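You operate a simulated robot arm through the tools that you are given. There is no shell and no other tool.

You run a simulated robot arm. Do the job below in one go: nothing can be reset, and whatever is moved stays where it is left.

TASK
Brush the grey pad clean, then unclamp the lamp and lay it there.
Fine: the brush goes back to its spot; the crated lamp stays. Set down upright: brush. What is to be rubbed or washed off counts as gone when no trace of it is left.

The check looks at the end state, three seconds after you hand in, the way a careful person would. Anything else that was tipped, shoved, dropped, spilled or broken makes it a failure.

THE ROBOT
A 6-joint arm with a four-finger gripper, fixed in place. Base frame: the origin is at the foot of the arm, x ahead of it, y to its left, z up. Units: mm, rad, N and s.
Its first joint turns from -2.897 to 2.897 rad. Payload 3.67 kg.
The TCP is the grasp point between the finger pads, 28 mm short of the fingertips. In the tool frame z runs along the fingers and y along their closing line. The gripper opens to 112 mm. The gripper's body begins 73 mm behind the TCP.
Orientation is told as [roll, pitch, yaw] about the base's x, y, z axes, in that order, counted from this pose: with the fingers straight down and closing along the base's y, the tool's x points along the base's -x, its y along +y and its z along -z.

THE INTERFACE
- The arm moves only by the tool step_arm. Its argument "commands" is a list of rows, each an object of numbers (a shift or turn left out is 0, a gripper value left out holds the last): "grip": the opening, from 0 (shut) to 1 (fully open); "x", "y", "z": the shift along the tool's x, y, z in mm; "rx", "ry", "rz": the turn, a rotation vector about the tool's x, y, z in rad. In form: [{"grip": .., "x": .., "y": .., "z": .., "rx": .., "ry": .., "rz": ..}, ...]. A call has 1 to 20 rows; each row shifts and turns the commanded pose from where the row before left it, along the tool's axes as they then stand. Each row takes 0.2 s and may step no farther than 50 mm and 0.15 rad from the row before; otherwise, or with a gripper value out of range, the whole call is refused. A pose out of reach is approached as far as the arm can. The call stops where the force on the tool passes 40 N (or 10 N more than at its start, if that is more) or the arm is blocked; 0.2 s more then pass. Each finger halts on what it meets, pressing with about 41 N; the grip force reading is that of the motor and also rises with nothing between the fingers. The clock runs only during rows and for 0.2 s after the last one: add rows that do not move to give the fingers time. The reply holds the time, the measured pose of the TCP, the force on the tool along the base axes, the opening and the grip force, in the units named above and with some noise, with the torque about the TCP (base axes, N m) and any sound that the robot's microphone picked up, and new pictures: "views" is both (left out), scene, wrist or none.
- Cameras (640 x 400 px; columns grow to the right, rows downward): "scene" is fixed at [219.5, -650.1, 1500.7]; the picture's right is [0.58, -0.81, 0.00], its down [-0.64, -0.46, -0.62] and it looks along [0.51, 0.36, -0.78] (base axes); focal length 316 px, centre (320, 200). "wrist" rides on the gripper at [60, -18, -104] in the tool frame; the picture's right is [0.29, 0.96, 0.00], its down [-0.80, 0.24, -0.55] and it looks along [-0.53, 0.16, 0.83] (tool axes); focal length 234 px, centre (320, 200). There is no depth. A picture from a camera that has moved, and an enlarged one, comes with that camera's place and axes in the base frame and with its lens.
- zoom(camera, box): a new picture of the part [left, top, right, bottom] of that camera's present view, enlarged. It takes no simulated time.
- finish_job(): hands the job in; it is judged then, once.

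Places have to be worked out from the pictures, the camera data and where the tool is seen. Open the gripper and draw the arm clear of the work before you hand the job in, unless the task says otherwise.

The tools are called after "Call:" as a command line: name --argument value ..., lists and objects as JSON in quotes. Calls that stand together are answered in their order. step_arm: Moves the arm, as the interface text tells. Its arguments: {"type":"object","properties":{"commands":{"type":"array","items":{"type":"object","properties":{"grip":{"type":"number"},"x":{"type":"number"},"y":{"type":"number"},"z":{"type":"number"},"rx":{"type":"number"},"ry":{"type":"number"},"rz":{"type":"number"}}}},"views":{"type":"string","enum":["both","scene","wrist","none"]}},"required":["commands"]} The other tools are called the same way: zoom (camera, box) takes an enlarged picture of a part of a camera's view; finish_job () hands the job in.

At the start:

```text
time_s: 0.0
ee_pos: [462.2, -281.1, 1060.8]
orientation: [0.0, 0.001, 0.0]
wrist_force: [0.7, 0.0, -0.2]
wrist_torque: [0.03, 0.01, -0.02]
grip_width: 112.1
grasp_force: 0.1
```

scene: 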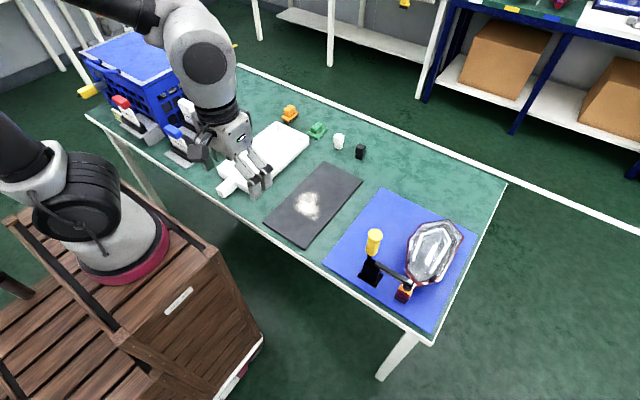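
wrist: 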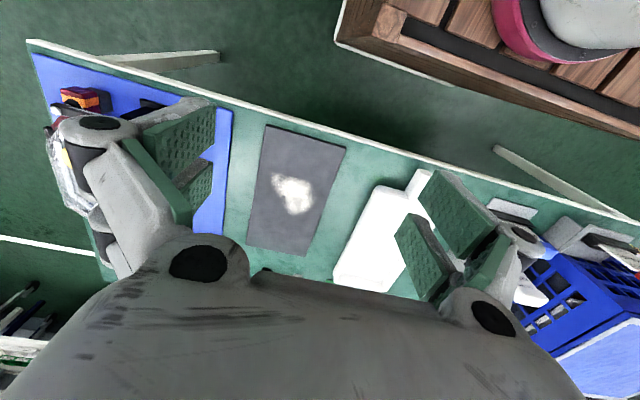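

I'll take closer looks at the scene before moving: the grey pad with powder, the blue mat with the clamp and lamp, and the left area with brushes/crate.

Call:
zoom --camera "scene" --box '[320, 180, 480, 340]'

Call:
zoom --camera "scene" --box '[70, 20, 270, 200]'

Call:
zoom --camera "scene" --box '[210, 90, 380, 250]'

Call:
zoom --camera "wrist" --box '[460, 160, 640, 340]'

```text
2.50 times, centred on (400, 260) of scene
camera zoom: at [219.5, -650.1, 1500.7], right [0.58, -0.81, 0.0], down [-0.64, -0.46, -0.62], along [0.51, 0.36, -0.78], focal length 791 px, centre (120, 50)
```

zoom: 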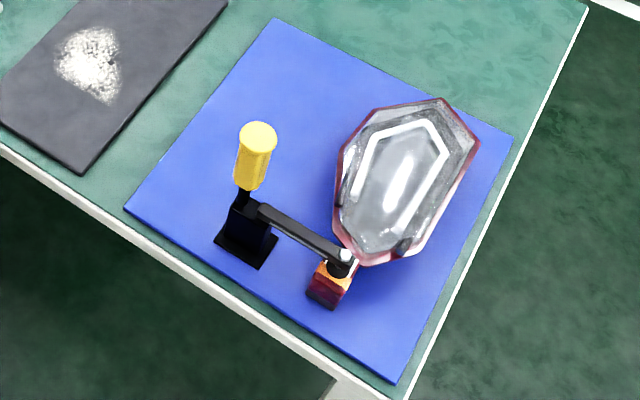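

```text
2.22 times, centred on (170, 110) of scene
camera zoom: at [219.5, -650.1, 1500.7], right [0.58, -0.81, 0.0], down [-0.64, -0.46, -0.62], along [0.51, 0.36, -0.78], focal length 703 px, centre (653, 400)
```

zoom: 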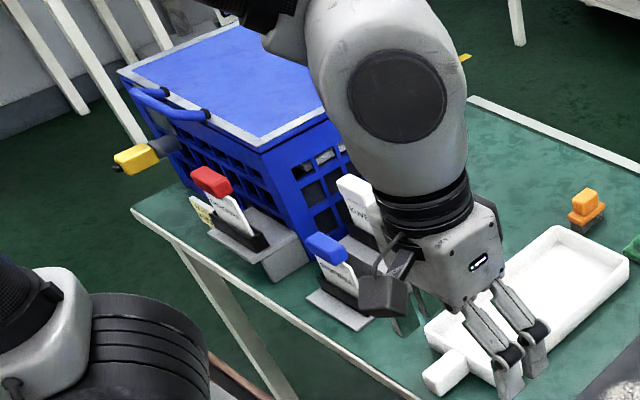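

```text
2.50 times, centred on (295, 170) of scene
camera zoom: at [219.5, -650.1, 1500.7], right [0.58, -0.81, 0.0], down [-0.64, -0.46, -0.62], along [0.51, 0.36, -0.78], focal length 791 px, centre (382, 275)
```

zoom: 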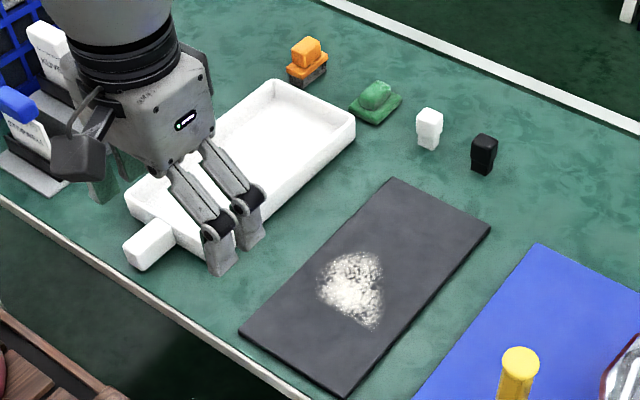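

```text
2.22 times, centred on (550, 250) of wrist
camera zoom: at [402.5, -299.6, 1166.1], right [-0.29, 0.96, 0.0], down [0.8, 0.24, 0.55], along [0.53, 0.16, -0.83], focal length 520 px, centre (-191, 89)
```

zoom: 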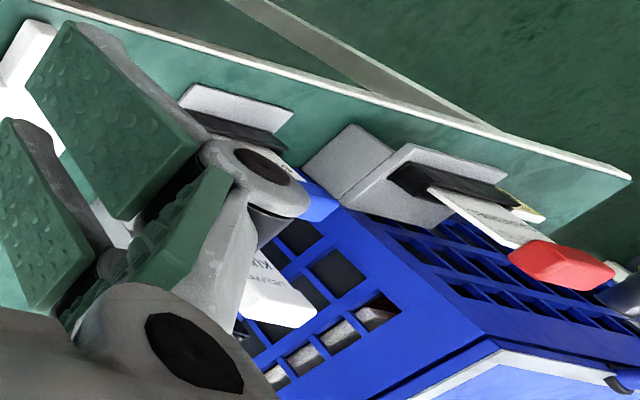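

The table top works out at about z≈720, with the grey pad near x 555–880, y −355…−201. I still need to find out which object is the brush, so I'll zoom in on the small items and the left-hand group.

Call:
zoom --camera "scene" --box '[272, 95, 376, 160]'

Call:
zoom --camera "scene" --box '[100, 80, 210, 170]'

Call:
zoom --camera "scene" --box '[345, 215, 425, 305]'

Call:
zoom --camera "wrist" --box '[30, 70, 130, 240]'

```text
6.15 times, centred on (324, 128) of scene
camera zoom: at [219.5, -650.1, 1500.7], right [0.58, -0.81, 0.0], down [-0.64, -0.46, -0.62], along [0.51, 0.36, -0.78], focal length 1946 px, centre (295, 646)
```

zoom: 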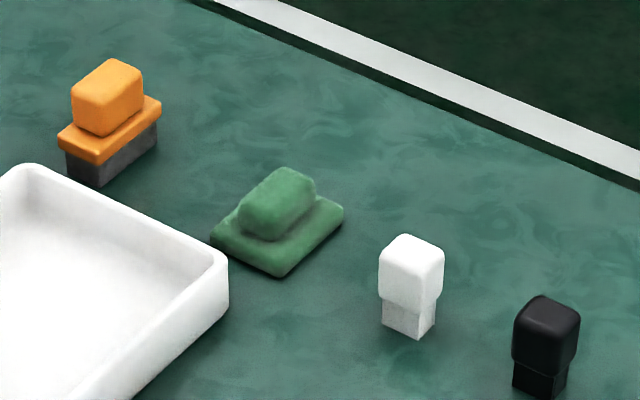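

```text
4.44 times, centred on (155, 125) of scene
camera zoom: at [219.5, -650.1, 1500.7], right [0.58, -0.81, 0.0], down [-0.64, -0.46, -0.62], along [0.51, 0.36, -0.78], focal length 1406 px, centre (1053, 533)
```

zoom: 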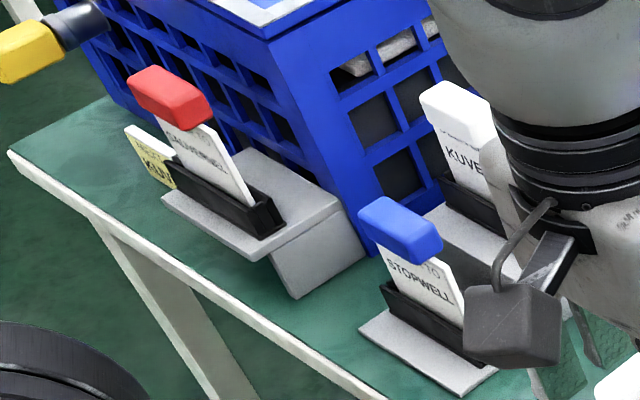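

```text
4.44 times, centred on (385, 260) of scene
camera zoom: at [219.5, -650.1, 1500.7], right [0.58, -0.81, 0.0], down [-0.64, -0.46, -0.62], along [0.51, 0.36, -0.78], focal length 1406 px, centre (31, -67)
```

zoom: 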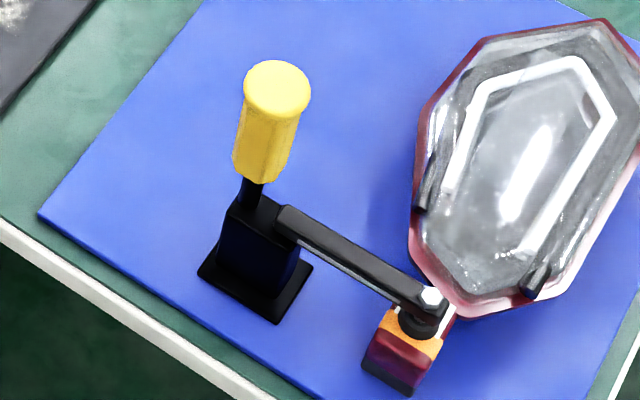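

```text
2.35 times, centred on (80, 155) of wrist
camera zoom: at [402.5, -299.6, 1166.1], right [-0.29, 0.96, 0.0], down [0.8, 0.24, 0.55], along [0.53, 0.16, -0.83], focal length 551 px, centre (885, 306)
```

zoom: 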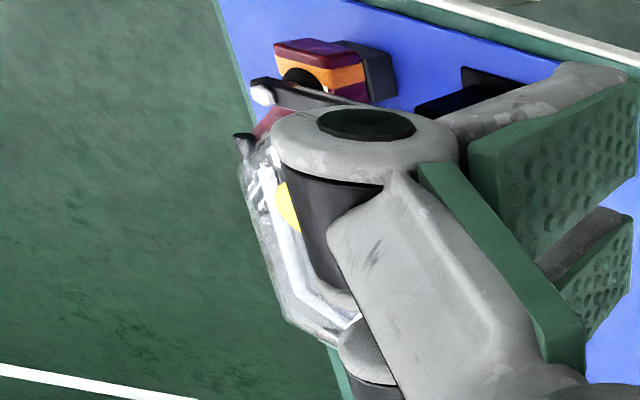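

The orange item (orange knob and plate on grey bristles) is the brush, at about (985, 38). The toggle clamp stands near (594, −551) with its bar pressing on the lamp's tab. I'll move at height to over the brush area to get a better fix.

Call:
step_arm --commands '[{"grip": 1, "x": -32, "y": 26.5, "z": 5}, {"x": -32, "y": 26.5, "z": 5}, {"x": -32, "y": 26.5, "z": 5}, {"x": -32, "y": 26.5, "z": 5}, {"x": -32, "y": 26.5, "z": 5}, {"x": -32, "y": 26.5, "z": 5}, {"x": -32, "y": 26.5, "z": 5}, {"x": -32, "y": 26.5, "z": 5}, {"x": -32, "y": 26.5, "z": 5}, {"x": -32, "y": 26.5, "z": 5}, {"x": -32, "y": 26.5, "z": 5}, {"x": -32, "y": 26.5, "z": 5}, {}, {}]'

```text
time_s: 3.0
ee_pos: [845.4, 38.0, 1002.0]
orientation: [0.001, 0.0, 0.001]
wrist_force: [-0.4, -0.1, -0.2]
wrist_torque: [-0.01, 0.0, 0.01]
grip_width: 112.2
grasp_force: 0.1
camera wrist: at [786.2, 19.3, 1106.7], right [-0.29, 0.96, 0.0], down [0.8, 0.24, 0.55], along [0.53, 0.16, -0.83], focal length 234 px, centre (320, 200)
```

scene: 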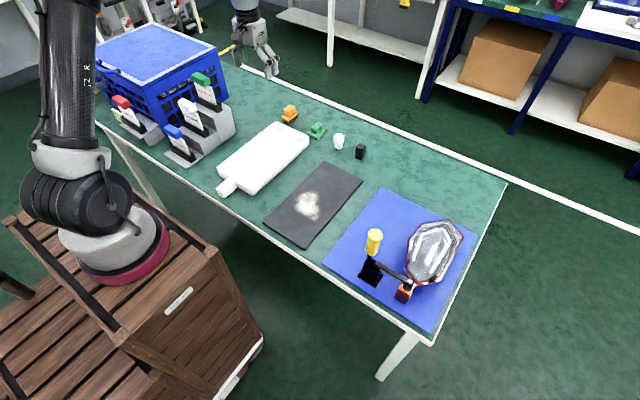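
wrist: 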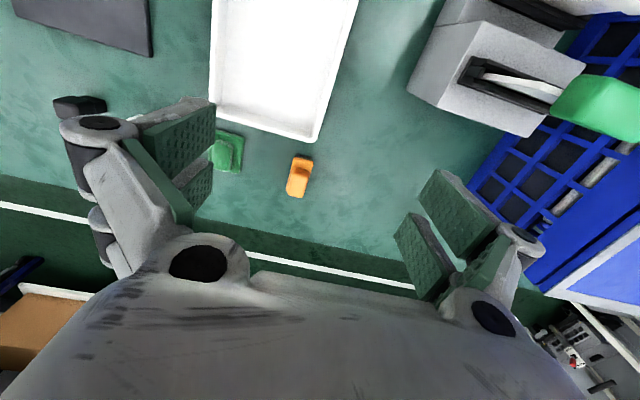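

The arm holds straight over the area. I'll zoom the wrist view on the brush and its neighbours to pin down its position and orientation.

Call:
zoom --camera "wrist" --box '[250, 130, 350, 220]'

Call:
zoom --camera "wrist" --box '[0, 0, 420, 260]'

Call:
zoom --camera "scene" --box '[90, 70, 330, 220]'

```text
4.44 times, centred on (300, 175) of wrist
camera zoom: at [786.2, 19.3, 1106.7], right [-0.29, 0.96, 0.0], down [0.8, 0.24, 0.55], along [0.53, 0.16, -0.83], focal length 1041 px, centre (409, 311)
```

zoom: 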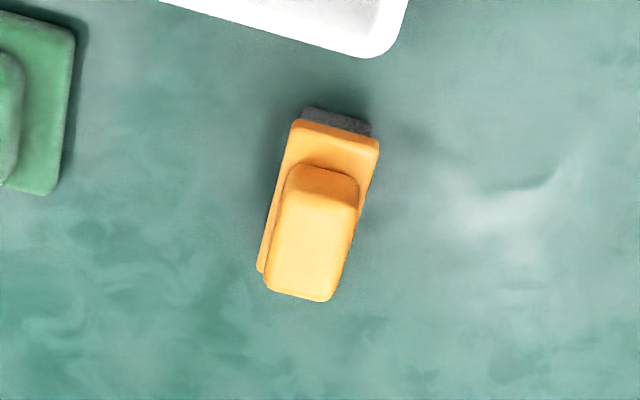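

```text
1.52 times, centred on (210, 130) of wrist
camera zoom: at [786.2, 19.3, 1106.7], right [-0.29, 0.96, 0.0], down [0.8, 0.24, 0.55], along [0.53, 0.16, -0.83], focal length 357 px, centre (488, 307)
```

zoom: 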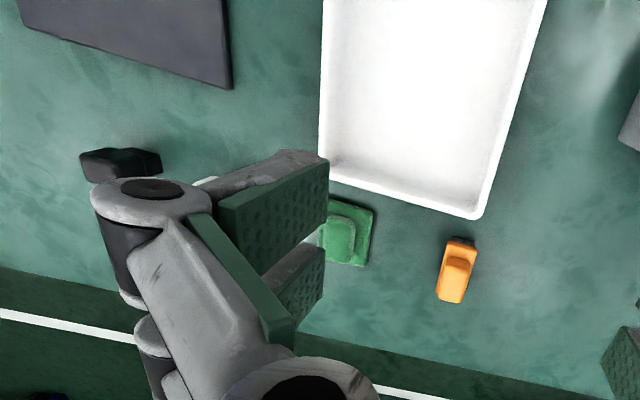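

```text
2.67 times, centred on (210, 145) of scene
camera zoom: at [219.5, -650.1, 1500.7], right [0.58, -0.81, 0.0], down [-0.64, -0.46, -0.62], along [0.51, 0.36, -0.78], focal length 843 px, centre (613, 347)
```

zoom: 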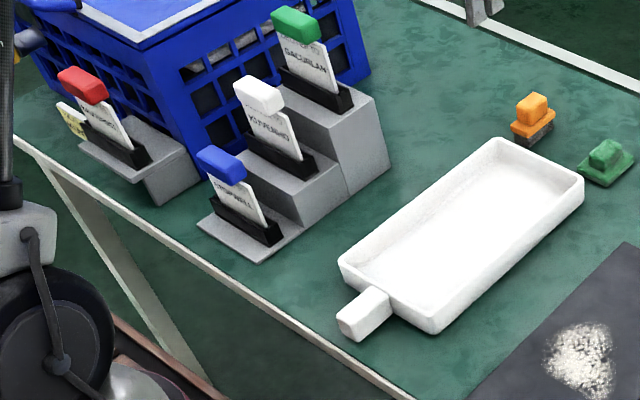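

The brush is axis-aligned, with its knob about 40 mm (x) by 25 mm (y) centred near (980, 39) and its top at z≈780. I'll go to a pre-grasp above it with the fingers open and check reach.

Call:
step_arm --commands '[{"x": -25.6, "z": 32}, {"x": -25.6, "z": 32}, {"x": -25.6, "z": 32}, {"x": -25.6, "z": 32}, {"x": -25.6, "z": 32}, {}, {}]'

```text
time_s: 4.6
ee_pos: [973.6, 34.9, 841.9]
orientation: [-0.001, -0.001, 0.002]
wrist_force: [0.6, 0.2, -0.2]
wrist_torque: [-0.05, -0.01, -0.01]
grip_width: 111.9
grasp_force: 0.0
camera wrist: at [913.6, 16.6, 946.8], right [-0.29, 0.96, 0.0], down [0.8, 0.24, 0.55], along [0.53, 0.16, -0.83], focal length 234 px, centre (320, 200)
```

scene: 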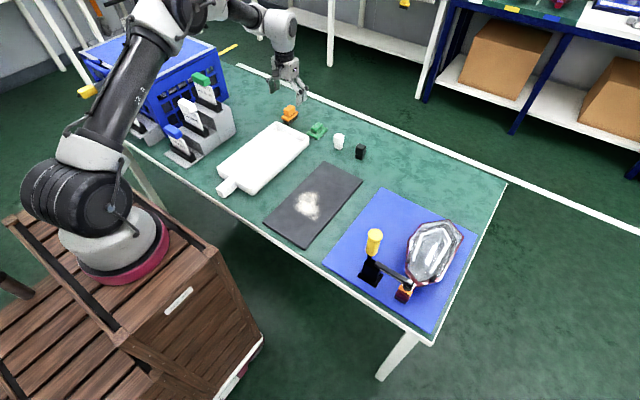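
wrist: 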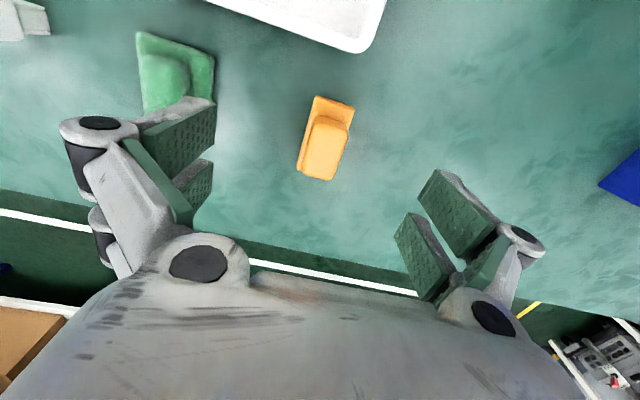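

I'm above the brush. I'll zoom in to refine its position relative to the tool, and poll the pose again to gauge noise.

Call:
zoom --camera "wrist" --box '[270, 80, 370, 190]'

Call:
step_arm --commands '[{}]' --views "none"

Call:
step_arm --commands '[{}]' --views "none"

```text
3.64 times, centred on (320, 135) of wrist
camera zoom: at [913.6, 16.6, 946.8], right [-0.29, 0.96, 0.0], down [0.8, 0.24, 0.55], along [0.53, 0.16, -0.83], focal length 852 px, centre (320, 436)
```

zoom: 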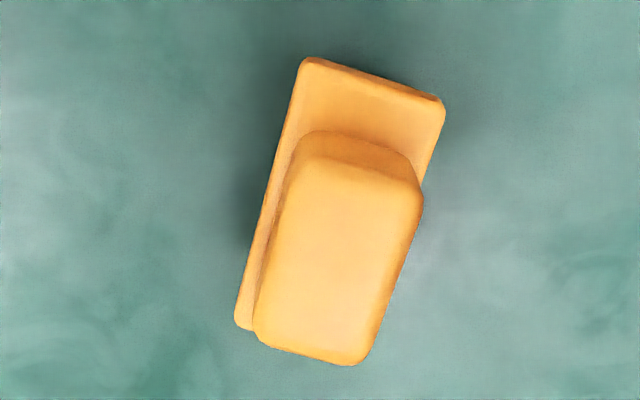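

```text
time_s: 5.0
ee_pos: [974.1, 36.2, 841.5]
orientation: [-0.001, 0.001, 0.0]
wrist_force: [-0.4, 0.2, -0.6]
wrist_torque: [0.02, 0.0, 0.01]
grip_width: 112.0
grasp_force: 0.0
```

```text
time_s: 5.4
ee_pos: [972.8, 35.8, 842.5]
orientation: [0.001, 0.0, 0.0]
wrist_force: [-0.7, -0.8, -0.5]
wrist_torque: [0.03, -0.02, 0.0]
grip_width: 112.1
grasp_force: 0.0
```

Position noise is about ±1 mm. Plate is x 945–1011, y 23–55 with its top at z≈754, and the knob is centred near (979, 39.5). I'll centre over it and descend until the fingertips sit just above the plate.

Call:
step_arm --commands '[{"x": -3, "y": 4}, {"z": 27}, {"z": 27}, {}, {}]'

```text
time_s: 6.6
ee_pos: [975.7, 40.8, 787.5]
orientation: [0.0, 0.0, 0.0]
wrist_force: [0.2, -0.2, -0.5]
wrist_torque: [-0.03, 0.01, -0.01]
grip_width: 112.2
grasp_force: 0.0
camera wrist: at [916.2, 22.3, 892.2], right [-0.29, 0.96, 0.0], down [0.8, 0.24, 0.55], along [0.53, 0.16, -0.83], focal length 234 px, centre (320, 200)
```

scene: 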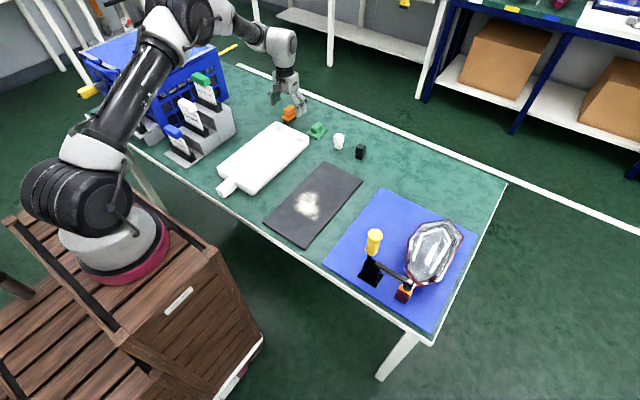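
wrist: 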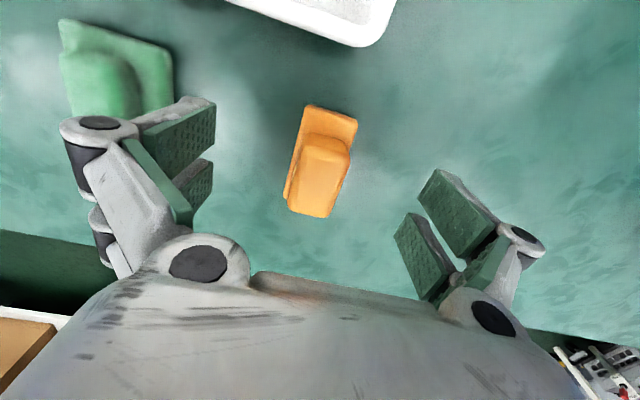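

I'll zoom both views to check fingertip height against the plate before closing.

Call:
zoom --camera "scene" --box '[255, 60, 325, 135]'

Call:
zoom --camera "wrist" --box '[240, 80, 400, 230]'

```text
5.33 times, centred on (290, 98) of scene
camera zoom: at [219.5, -650.1, 1500.7], right [0.58, -0.81, 0.0], down [-0.64, -0.46, -0.62], along [0.51, 0.36, -0.78], focal length 1687 px, centre (480, 747)
```

zoom: 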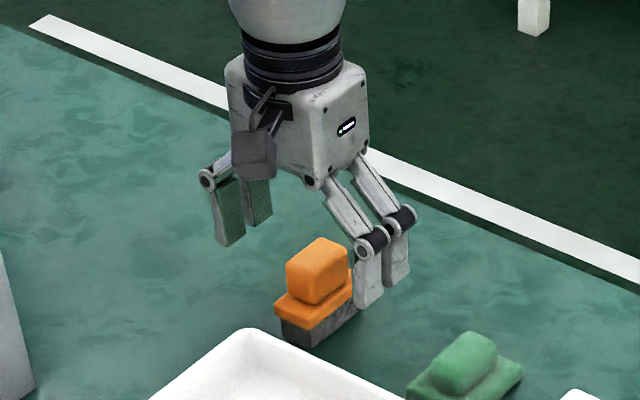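

```text
2.67 times, centred on (320, 155) of wrist
camera zoom: at [916.2, 22.3, 892.2], right [-0.29, 0.96, 0.0], down [0.8, 0.24, 0.55], along [0.53, 0.16, -0.83], focal length 624 px, centre (320, 320)
```

zoom: 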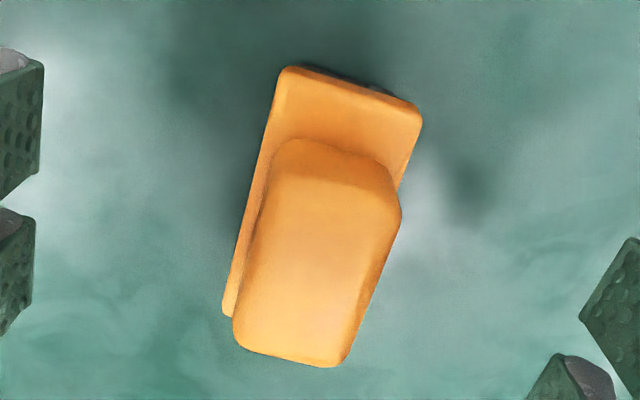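

The knob (z≈755–780) sits centred between the fingers, and the tips at ~759 are just above the plate. Closing now.

Call:
step_arm --commands '[{"grip": 0}, {}, {}, {}, {}]'

```text
time_s: 7.8
ee_pos: [976.4, 39.9, 787.4]
orientation: [-0.002, 0.0, -0.001]
wrist_force: [-0.1, 0.7, 0.3]
wrist_torque: [0.01, 0.03, 0.01]
grip_width: 27.3
grasp_force: 40.8
camera wrist: at [916.2, 22.3, 892.3], right [-0.29, 0.96, 0.0], down [0.8, 0.24, 0.55], along [0.53, 0.16, -0.83], focal length 234 px, centre (320, 200)
```

scene: 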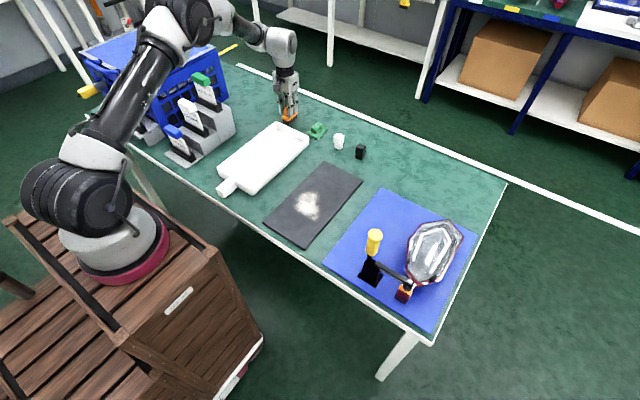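
wrist: 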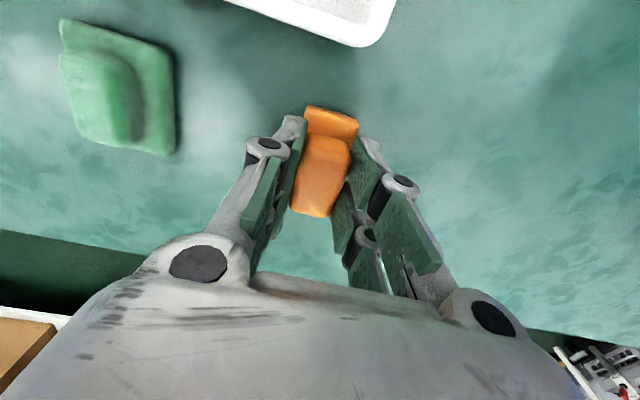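

Grip width 27.3 mm at ~41 N, so the knob is held. Recording the grasp pose (wrist camera at 916.2, 22.3, 892.2) for the return, then lifting and carrying the brush to beside the pad.

Call:
step_arm --commands '[{"z": -25}, {"z": -40}, {"z": -40}, {"x": 28.6, "y": -20}, {"x": 28.6, "y": -20}, {"x": 28.6, "y": -20}, {"x": 28.6, "y": -20}, {"x": 28.6, "y": -20}, {"x": 28.6, "y": -20}, {"x": 28.6, "y": -20}, {"x": 28.6, "y": -20}, {"x": 28.6, "y": -20}, {"x": 28.6, "y": -20}, {}, {}]'

```text
time_s: 11.0
ee_pos: [692.8, -161.4, 892.1]
orientation: [-0.001, 0.001, 0.0]
wrist_force: [0.2, 0.5, 0.2]
wrist_torque: [-0.04, 0.01, 0.01]
grip_width: 0.0
grasp_force: 36.2
camera wrist: at [632.4, -179.4, 997.4], right [-0.29, 0.96, 0.0], down [0.8, 0.24, 0.55], along [0.53, 0.16, -0.83], focal length 234 px, centre (320, 200)
```

scene: 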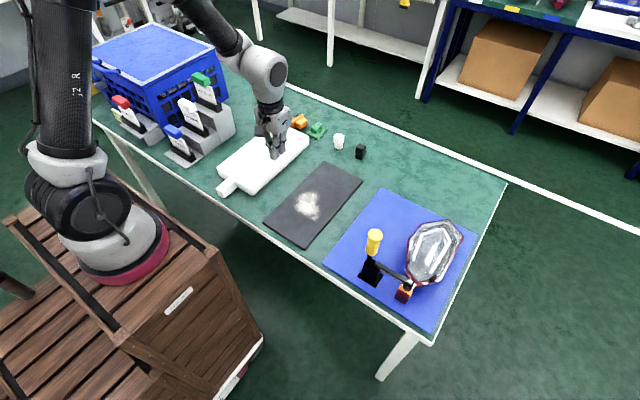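
wrist: 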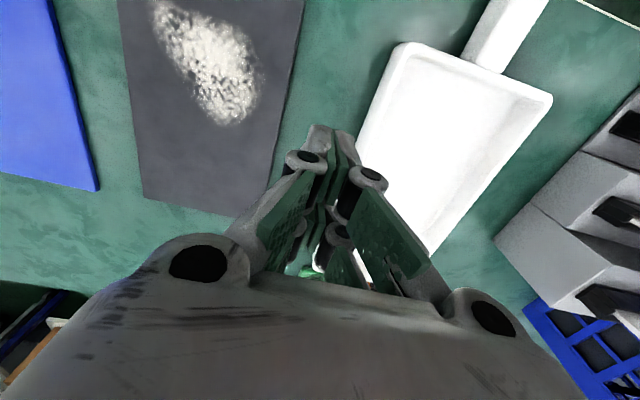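

The grip width is 0, so the brush slipped out. I'll look at where it ended up.

Call:
zoom --camera "scene" --box '[275, 95, 375, 165]'

```text
5.71 times, centred on (325, 130) of scene
camera zoom: at [219.5, -650.1, 1500.7], right [0.58, -0.81, 0.0], down [-0.64, -0.46, -0.62], along [0.51, 0.36, -0.78], focal length 1807 px, centre (291, 600)
```

zoom: 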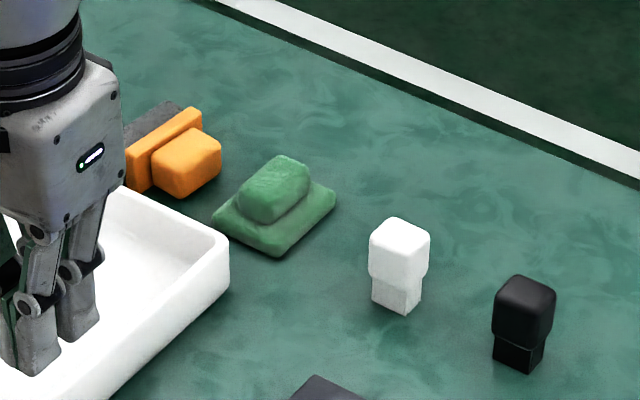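

The brush slid out and tipped onto its side, with its knob toward −y; it's still on the table near its spot and touches nothing. I'll go back above it for a close look before regrasping.

Call:
step_arm --commands '[{"grip": 1, "x": -28.6, "y": 20}, {"x": -28.6, "y": 20}, {"x": -28.6, "y": 20}, {"x": -28.6, "y": 20}, {"x": -28.6, "y": 20}, {"x": -28.6, "y": 20}, {"x": -28.6, "y": 20}, {"x": -28.6, "y": 20}, {}, {}]'

```text
time_s: 13.2
ee_pos: [919.4, 0.6, 892.5]
orientation: [0.001, -0.001, 0.0]
wrist_force: [0.4, 0.2, 0.0]
wrist_torque: [0.01, 0.0, -0.01]
grip_width: 112.0
grasp_force: 0.1
camera wrist: at [860.5, -18.4, 997.7], right [-0.29, 0.96, 0.0], down [0.8, 0.24, 0.55], along [0.53, 0.16, -0.83], focal length 234 px, centre (320, 200)
```

scene: 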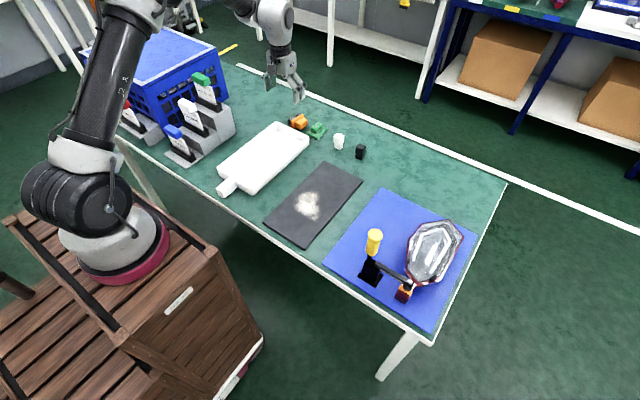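
wrist: 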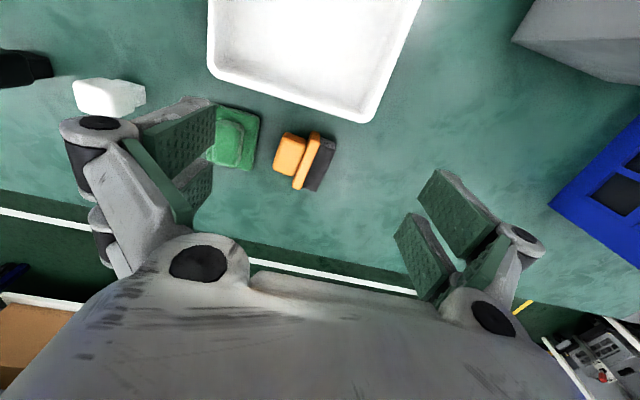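

Call:
zoom --camera "wrist" --box '[230, 100, 370, 210]'

Call:
zoom --camera "scene" --box '[275, 95, 345, 150]'

```text
3.64 times, centred on (300, 155) of wrist
camera zoom: at [860.5, -18.4, 997.7], right [-0.29, 0.96, 0.0], down [0.8, 0.24, 0.55], along [0.53, 0.16, -0.83], focal length 852 px, centre (393, 364)
```

zoom: 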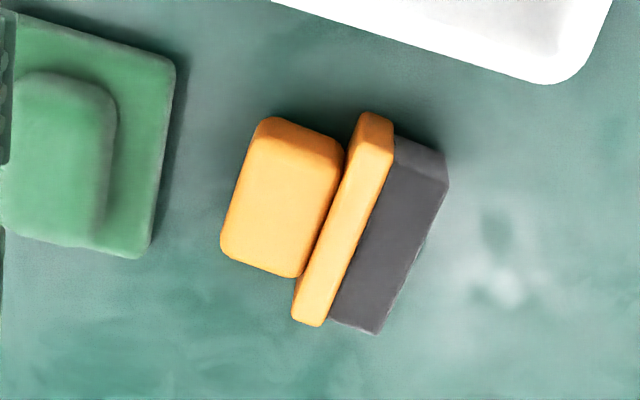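

```text
7.27 times, centred on (310, 122) of scene
camera zoom: at [219.5, -650.1, 1500.7], right [0.58, -0.81, 0.0], down [-0.64, -0.46, -0.62], along [0.51, 0.36, -0.78], focal length 2300 px, centre (393, 764)
```

zoom: 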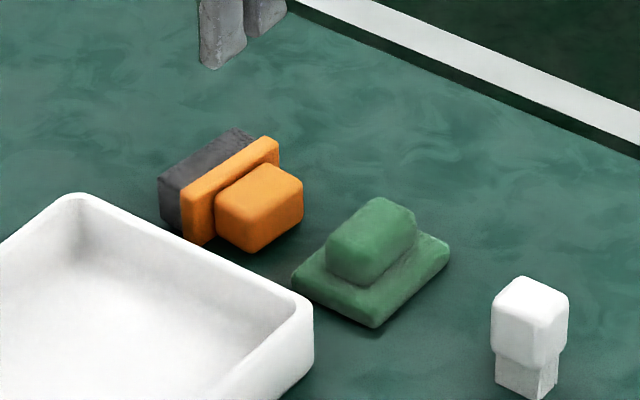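

The brush lies on its side: plate at y≈−8…3, knob at y −37…−8, bristles to y≈+22, x 945–1011. Before planning a regrasp I want to see the true finger shape, so I'll zoom on the fingers.

Call:
zoom --camera "wrist" --box '[40, 80, 280, 300]'

Call:
zoom --camera "scene" --box '[225, 0, 335, 130]'

```text
1.82 times, centred on (160, 190) of wrist
camera zoom: at [860.5, -18.4, 997.7], right [-0.29, 0.96, 0.0], down [0.8, 0.24, 0.55], along [0.53, 0.16, -0.83], focal length 426 px, centre (611, 218)
```

zoom: 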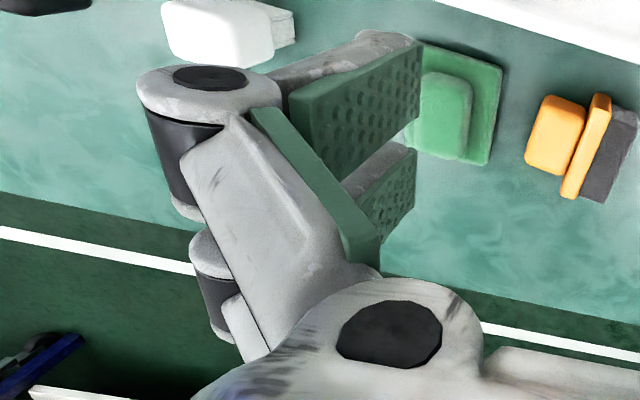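

```text
3.08 times, centred on (280, 65) of scene
camera zoom: at [219.5, -650.1, 1500.7], right [0.58, -0.81, 0.0], down [-0.64, -0.46, -0.62], along [0.51, 0.36, -0.78], focal length 973 px, centre (443, 615)
```

zoom: 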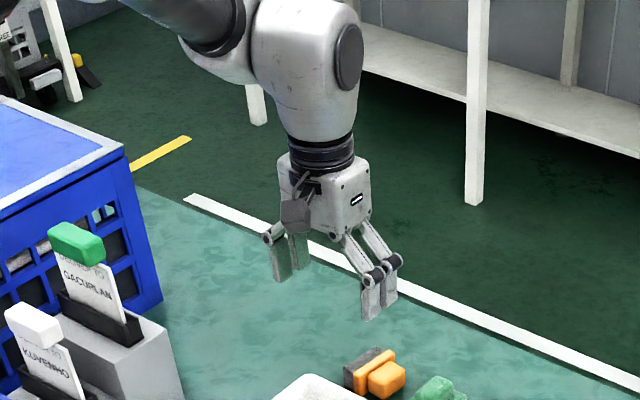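

Each finger looks like a pair of prongs, so I'll plan for that. The plan is to grip the lying brush by its plate ends (65 mm along x) with the tool yawed −90° and tilted 30°. Then I'll rotate the brush upright in open space. First I'll yaw at height and partly close the fingers.

Call:
step_arm --commands '[{"grip": 0.714, "rz": -0.1428}, {"rz": -0.1428}, {"rz": -0.1428}, {"rz": -0.1428}, {"rz": -0.1428}, {"rz": -0.1428}, {"rz": -0.1428}, {"rz": -0.1428}, {"rz": -0.1428}, {"rz": -0.1428}, {"rz": -0.1428}, {}, {}]'

```text
time_s: 16.0
ee_pos: [920.4, 2.0, 891.5]
orientation: [0.001, 0.0, 1.57]
wrist_force: [0.5, 0.3, 0.0]
wrist_torque: [-0.01, 0.03, 0.05]
grip_width: 80.0
grasp_force: 0.1
camera wrist: at [938.3, -58.6, 997.1], right [-0.96, -0.29, 0.0], down [-0.24, 0.8, 0.55], along [-0.16, 0.53, -0.83], focal length 234 px, centre (320, 200)
```

scene: 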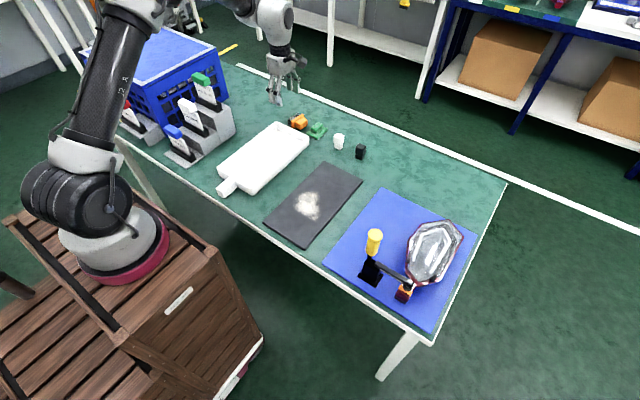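
wrist: 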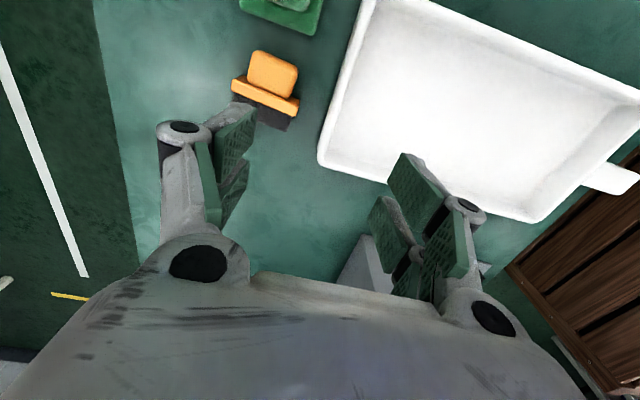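

Yaw went cleanly and TCP is about (920.3, 1.4, 893). Next I'll tilt +30° about base x and move to a standoff point back along the approach line, above the −y side of the brush.

Call:
step_arm --commands '[{"ry": -0.1309}, {"ry": -0.1309}, {"ry": -0.1309}, {"ry": -0.1309}, {"x": 26.7, "y": -19.2, "z": 5}, {"x": 26.7, "y": -19.2, "z": 5}, {"x": 26.7, "y": -19.2, "z": 5}, {}, {}]'

```text
time_s: 18.0
ee_pos: [977.0, -61.2, 838.4]
orientation: [-0.001, -0.523, 1.573]
wrist_force: [0.1, 0.8, 0.4]
wrist_torque: [-0.01, -0.05, 0.0]
grip_width: 80.2
grasp_force: 0.0
camera wrist: at [995.3, -165.7, 900.3], right [-0.96, -0.25, -0.14], down [-0.24, 0.41, 0.88], along [-0.16, 0.88, -0.46], focal length 234 px, centre (320, 200)
```

scene: 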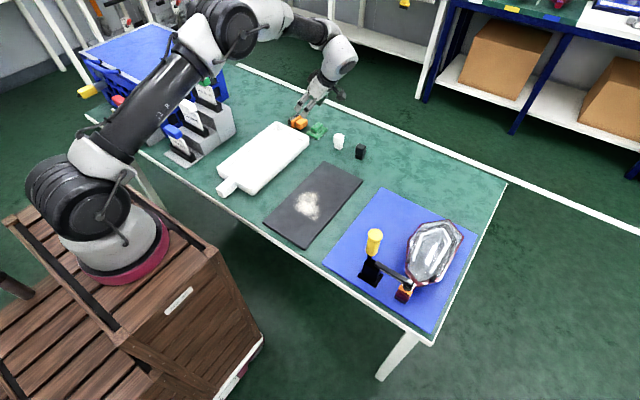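
wrist: 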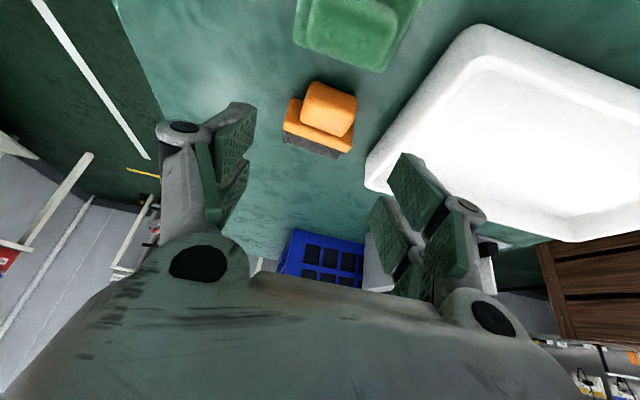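

The tilt is correct and the brush sits centred between the fingers. I'll zoom to refine alignment along x.

Call:
zoom --camera "wrist" --box '[200, 40, 440, 240]'

```text
2.00 times, centred on (320, 140) of wrist
camera zoom: at [995.3, -165.7, 900.3], right [-0.96, -0.25, -0.14], down [-0.24, 0.41, 0.88], along [-0.16, 0.88, -0.46], focal length 468 px, centre (320, 320)
```

zoom: 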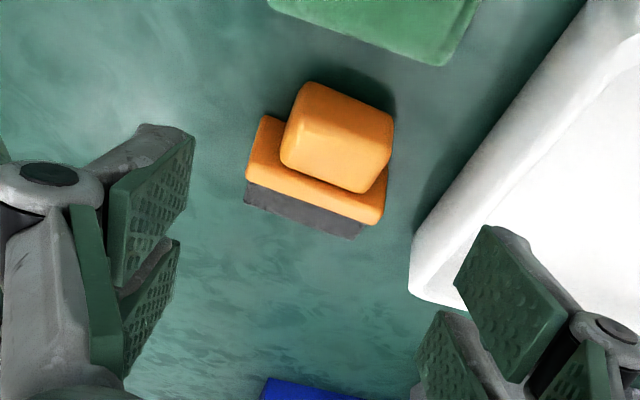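

Combining views, the table top is nearer z≈722, and the lying plate spans y −8.5…2.5, z 722–754, x 945–1011. I'll advance along the approach line in small steps and check.

Call:
step_arm --commands '[{"x": -1, "y": -0.5, "z": 25}, {"x": -1, "z": 25}, {"x": -1, "z": 25}, {}, {}]'

```text
time_s: 19.2
ee_pos: [978.6, -20.8, 775.9]
orientation: [0.0, -0.521, 1.572]
wrist_force: [-0.2, 0.3, -0.2]
wrist_torque: [0.04, 0.04, -0.01]
grip_width: 79.9
grasp_force: 0.0
camera wrist: at [996.1, -125.9, 836.3], right [-0.96, -0.25, -0.14], down [-0.24, 0.41, 0.88], along [-0.16, 0.88, -0.46], focal length 234 px, centre (320, 200)
```

scene: 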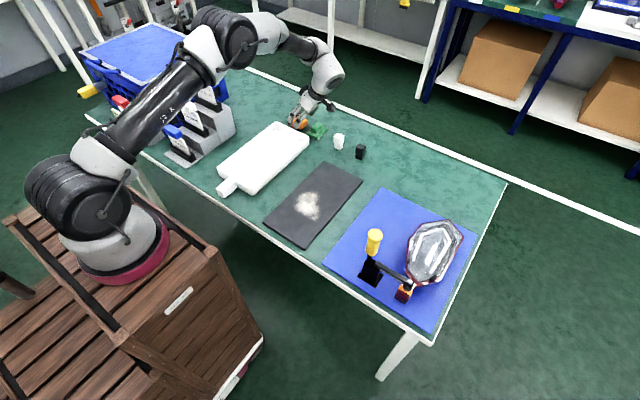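
wrist: 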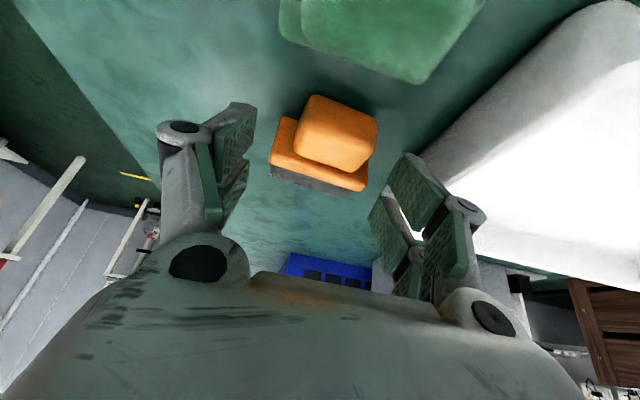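

Call:
zoom --camera "wrist" --box '[220, 70, 440, 250]'

Call:
zoom --camera "scene" --box '[270, 70, 350, 150]'

```text
2.22 times, centred on (330, 160) of wrist
camera zoom: at [996.1, -125.9, 836.3], right [-0.96, -0.25, -0.14], down [-0.24, 0.41, 0.88], along [-0.16, 0.88, -0.46], focal length 520 px, centre (298, 289)
```

zoom: 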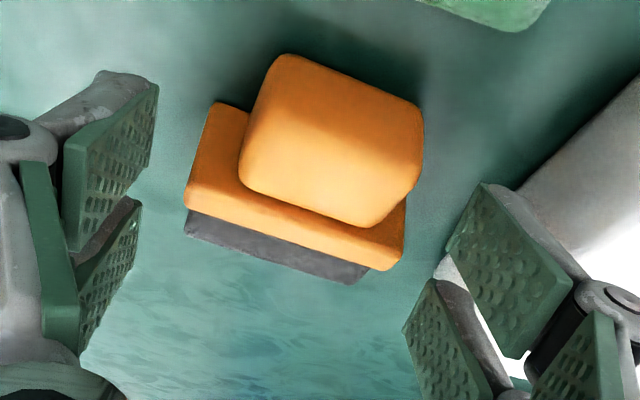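

```text
5.00 times, centred on (310, 110) of scene
camera zoom: at [219.5, -650.1, 1500.7], right [0.58, -0.81, 0.0], down [-0.64, -0.46, -0.62], along [0.51, 0.36, -0.78], focal length 1581 px, centre (370, 650)
```

zoom: 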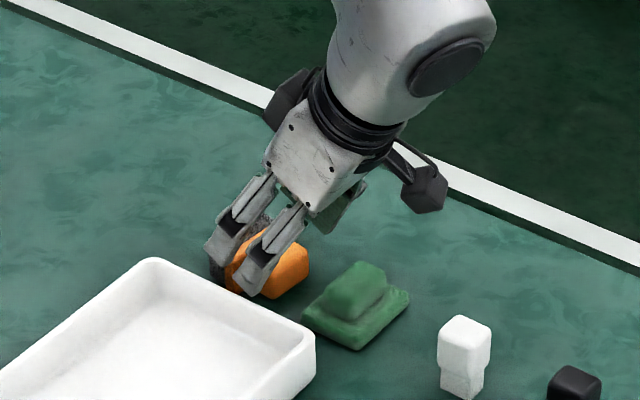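

Alignment looks good, with the plate ends inside both fingers. I'll advance another ~20 mm with a small sideways offset so the plate lands on solid finger pad, then look again before closing.

Call:
step_arm --commands '[{"x": -3, "z": 10.2}, {"x": -3, "z": 10.2}, {}, {}]'

Call:
zoom --camera "scene" --box '[280, 90, 330, 140]'

Call:
zoom --camera "wrist" --box '[220, 70, 440, 250]'

```text
time_s: 20.2
ee_pos: [979.0, -6.4, 759.8]
orientation: [-0.001, -0.524, 1.572]
wrist_force: [0.2, 0.4, 0.9]
wrist_torque: [0.01, -0.01, -0.01]
grip_width: 79.9
grasp_force: 0.0
camera wrist: at [996.6, -110.5, 821.2], right [-0.96, -0.25, -0.14], down [-0.24, 0.41, 0.88], along [-0.16, 0.88, -0.46], focal length 234 px, centre (320, 200)
```

scene: 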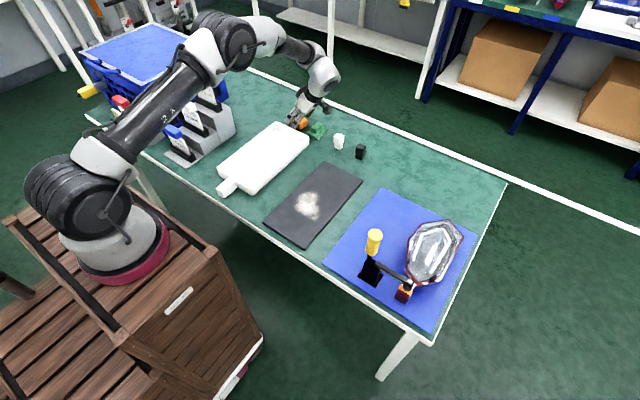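
wrist: 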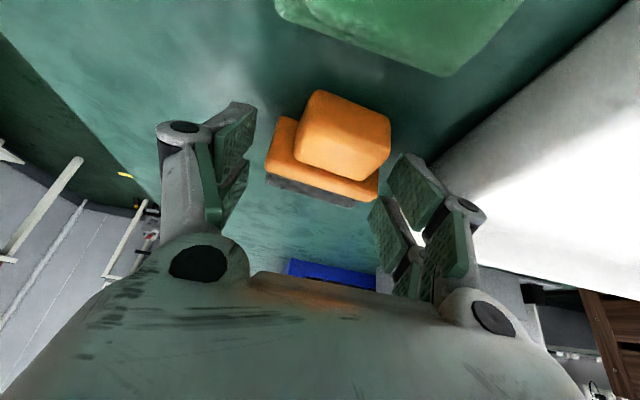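

```text
8.00 times, centred on (305, 115) of scene
camera zoom: at [219.5, -650.1, 1500.7], right [0.58, -0.81, 0.0], down [-0.64, -0.46, -0.62], along [0.51, 0.36, -0.78], focal length 2530 px, centre (440, 880)
```

zoom: 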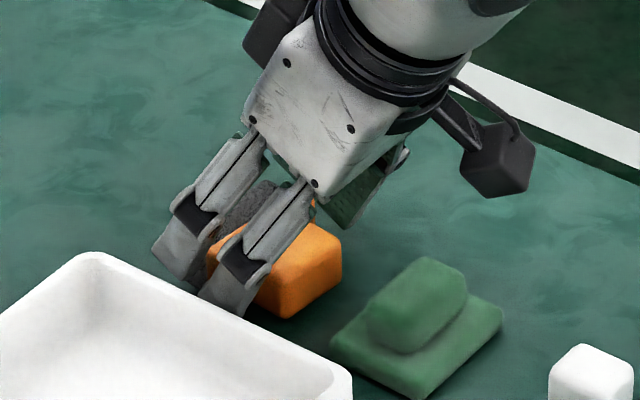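

```text
2.22 times, centred on (330, 160) of wrist
camera zoom: at [996.6, -110.5, 821.2], right [-0.96, -0.25, -0.14], down [-0.24, 0.41, 0.88], along [-0.16, 0.88, -0.46], focal length 520 px, centre (298, 289)
```

zoom: 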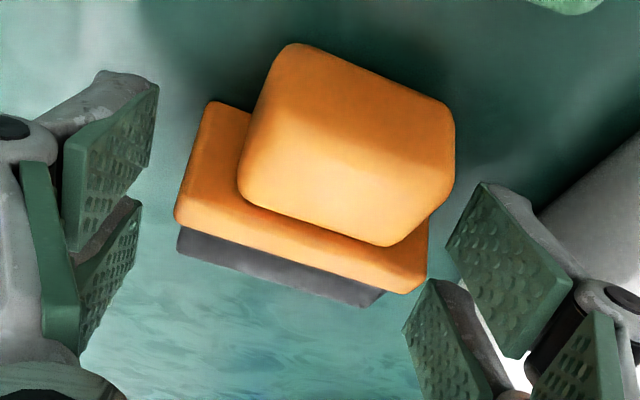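

Both plate ends are between the pads with a few mm each side. Closing now.

Call:
step_arm --commands '[{"grip": 0.5}, {"grip": 0.3}, {"grip": 0}, {}, {}]'

Call:
zoom --camera "wrist" --box '[220, 70, 440, 250]'

```text
time_s: 21.4
ee_pos: [979.4, -5.6, 760.4]
orientation: [-0.001, -0.524, 1.57]
wrist_force: [0.1, 0.5, 1.8]
wrist_torque: [0.03, 0.09, -0.02]
grip_width: 65.4
grasp_force: 41.4
camera wrist: at [996.5, -110.5, 821.4], right [-0.96, -0.25, -0.14], down [-0.24, 0.41, 0.88], along [-0.16, 0.88, -0.46], focal length 234 px, centre (320, 200)
```

scene: 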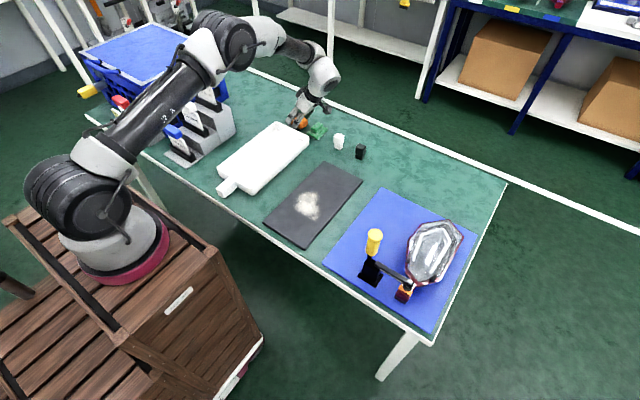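
wrist: 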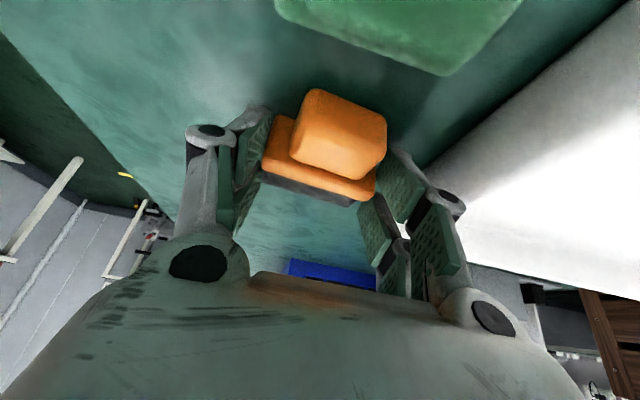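

```text
2.22 times, centred on (330, 160) of wrist
camera zoom: at [996.5, -110.5, 821.4], right [-0.96, -0.25, -0.14], down [-0.24, 0.41, 0.88], along [-0.16, 0.88, -0.46], focal length 520 px, centre (298, 289)
```

zoom: 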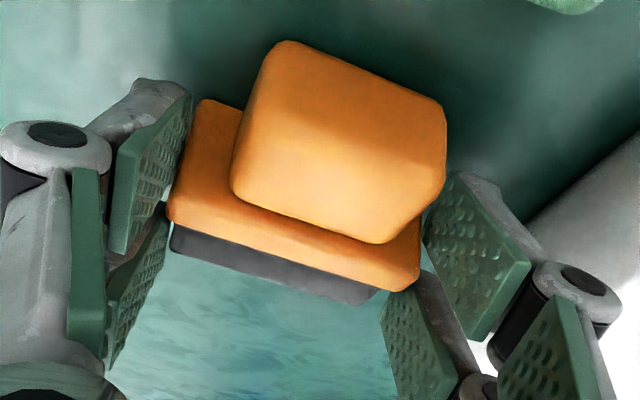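

The grip stopped at 65.4 mm, the plate length, at 41 N. I'll lift slowly by ~15 mm and verify it stays held.

Call:
step_arm --commands '[{"x": -1, "z": -1.73}, {"x": -1, "z": -1.73}, {"x": -1.5, "z": -2.6}, {"x": -2, "z": -3.46}, {"x": -2, "z": -3.46}, {}, {}]'

Call:
zoom --camera "scene" --box '[280, 90, 330, 140]'

```text
time_s: 23.0
ee_pos: [977.4, -6.6, 775.8]
orientation: [0.0, -0.524, 1.571]
wrist_force: [0.5, -0.3, -0.3]
wrist_torque: [-0.01, -0.02, 0.02]
grip_width: 64.9
grasp_force: 41.2
camera wrist: at [996.6, -110.1, 836.5], right [-0.96, -0.25, -0.14], down [-0.24, 0.41, 0.88], along [-0.16, 0.88, -0.46], focal length 234 px, centre (320, 200)
```

scene: 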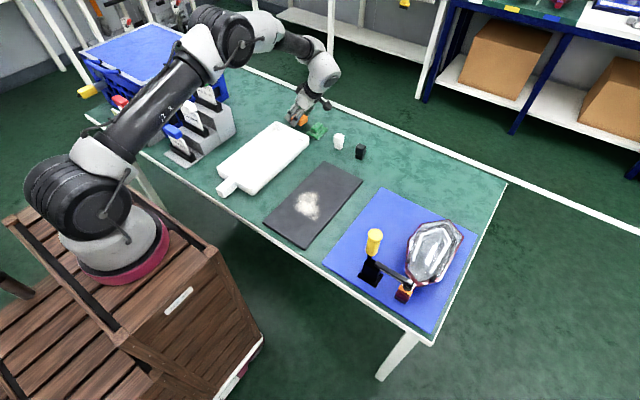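
wrist: 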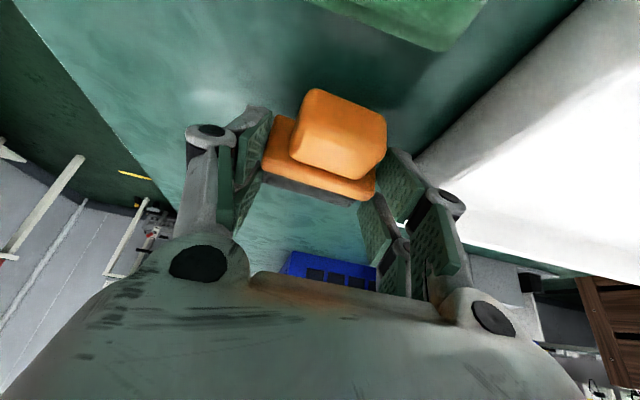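

```text
8.00 times, centred on (305, 115) of scene
camera zoom: at [219.5, -650.1, 1500.7], right [0.58, -0.81, 0.0], down [-0.64, -0.46, -0.62], along [0.51, 0.36, -0.78], focal length 2530 px, centre (440, 880)
```

zoom: 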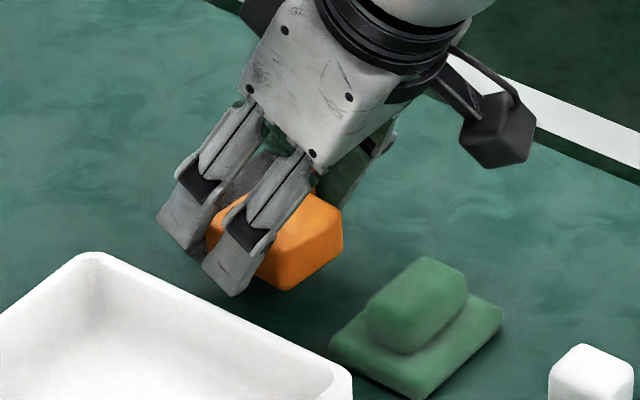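

The brush is held securely and is very light. I'll raise it ~90 mm, carry it above the clean far part of the pad near (803, −202), then rotate 90° about base x so the knob points up.

Call:
step_arm --commands '[{"x": -10, "z": -17.3}, {"x": -15, "z": -26}, {"x": -15, "z": -26}, {"x": -10, "z": -17.3}, {"x": 28.3, "y": 29.2, "z": -16.3}, {"x": 28.3, "y": 29.2, "z": -16.3}, {"x": 28.3, "y": 29.2, "z": -16.3}, {"x": 28.3, "y": 29.2, "z": -16.3}, {"x": 28.3, "y": 29.2, "z": -16.3}, {"x": 28.3, "y": 29.2, "z": -16.3}, {}]'

```text
time_s: 25.4
ee_pos: [802.2, -203.2, 874.2]
orientation: [0.0, -0.524, 1.569]
wrist_force: [0.3, -0.2, -0.7]
wrist_torque: [-0.01, -0.01, -0.01]
grip_width: 65.4
grasp_force: 41.4
camera wrist: at [820.2, -306.6, 935.9], right [-0.96, -0.25, -0.14], down [-0.24, 0.41, 0.88], along [-0.16, 0.88, -0.46], focal length 234 px, centre (320, 200)
```

scene: 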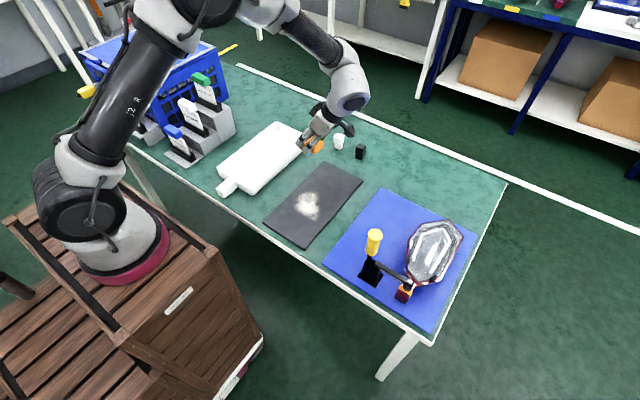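
wrist: 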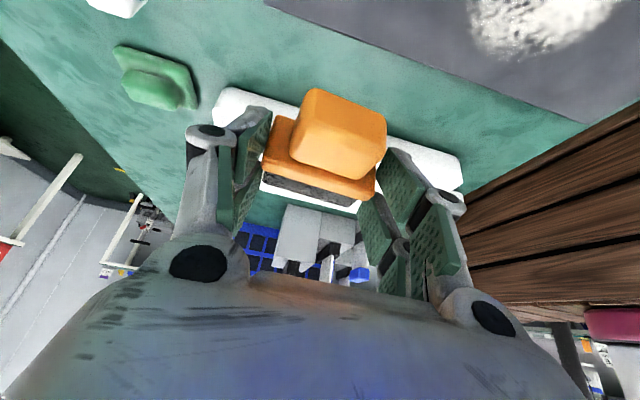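

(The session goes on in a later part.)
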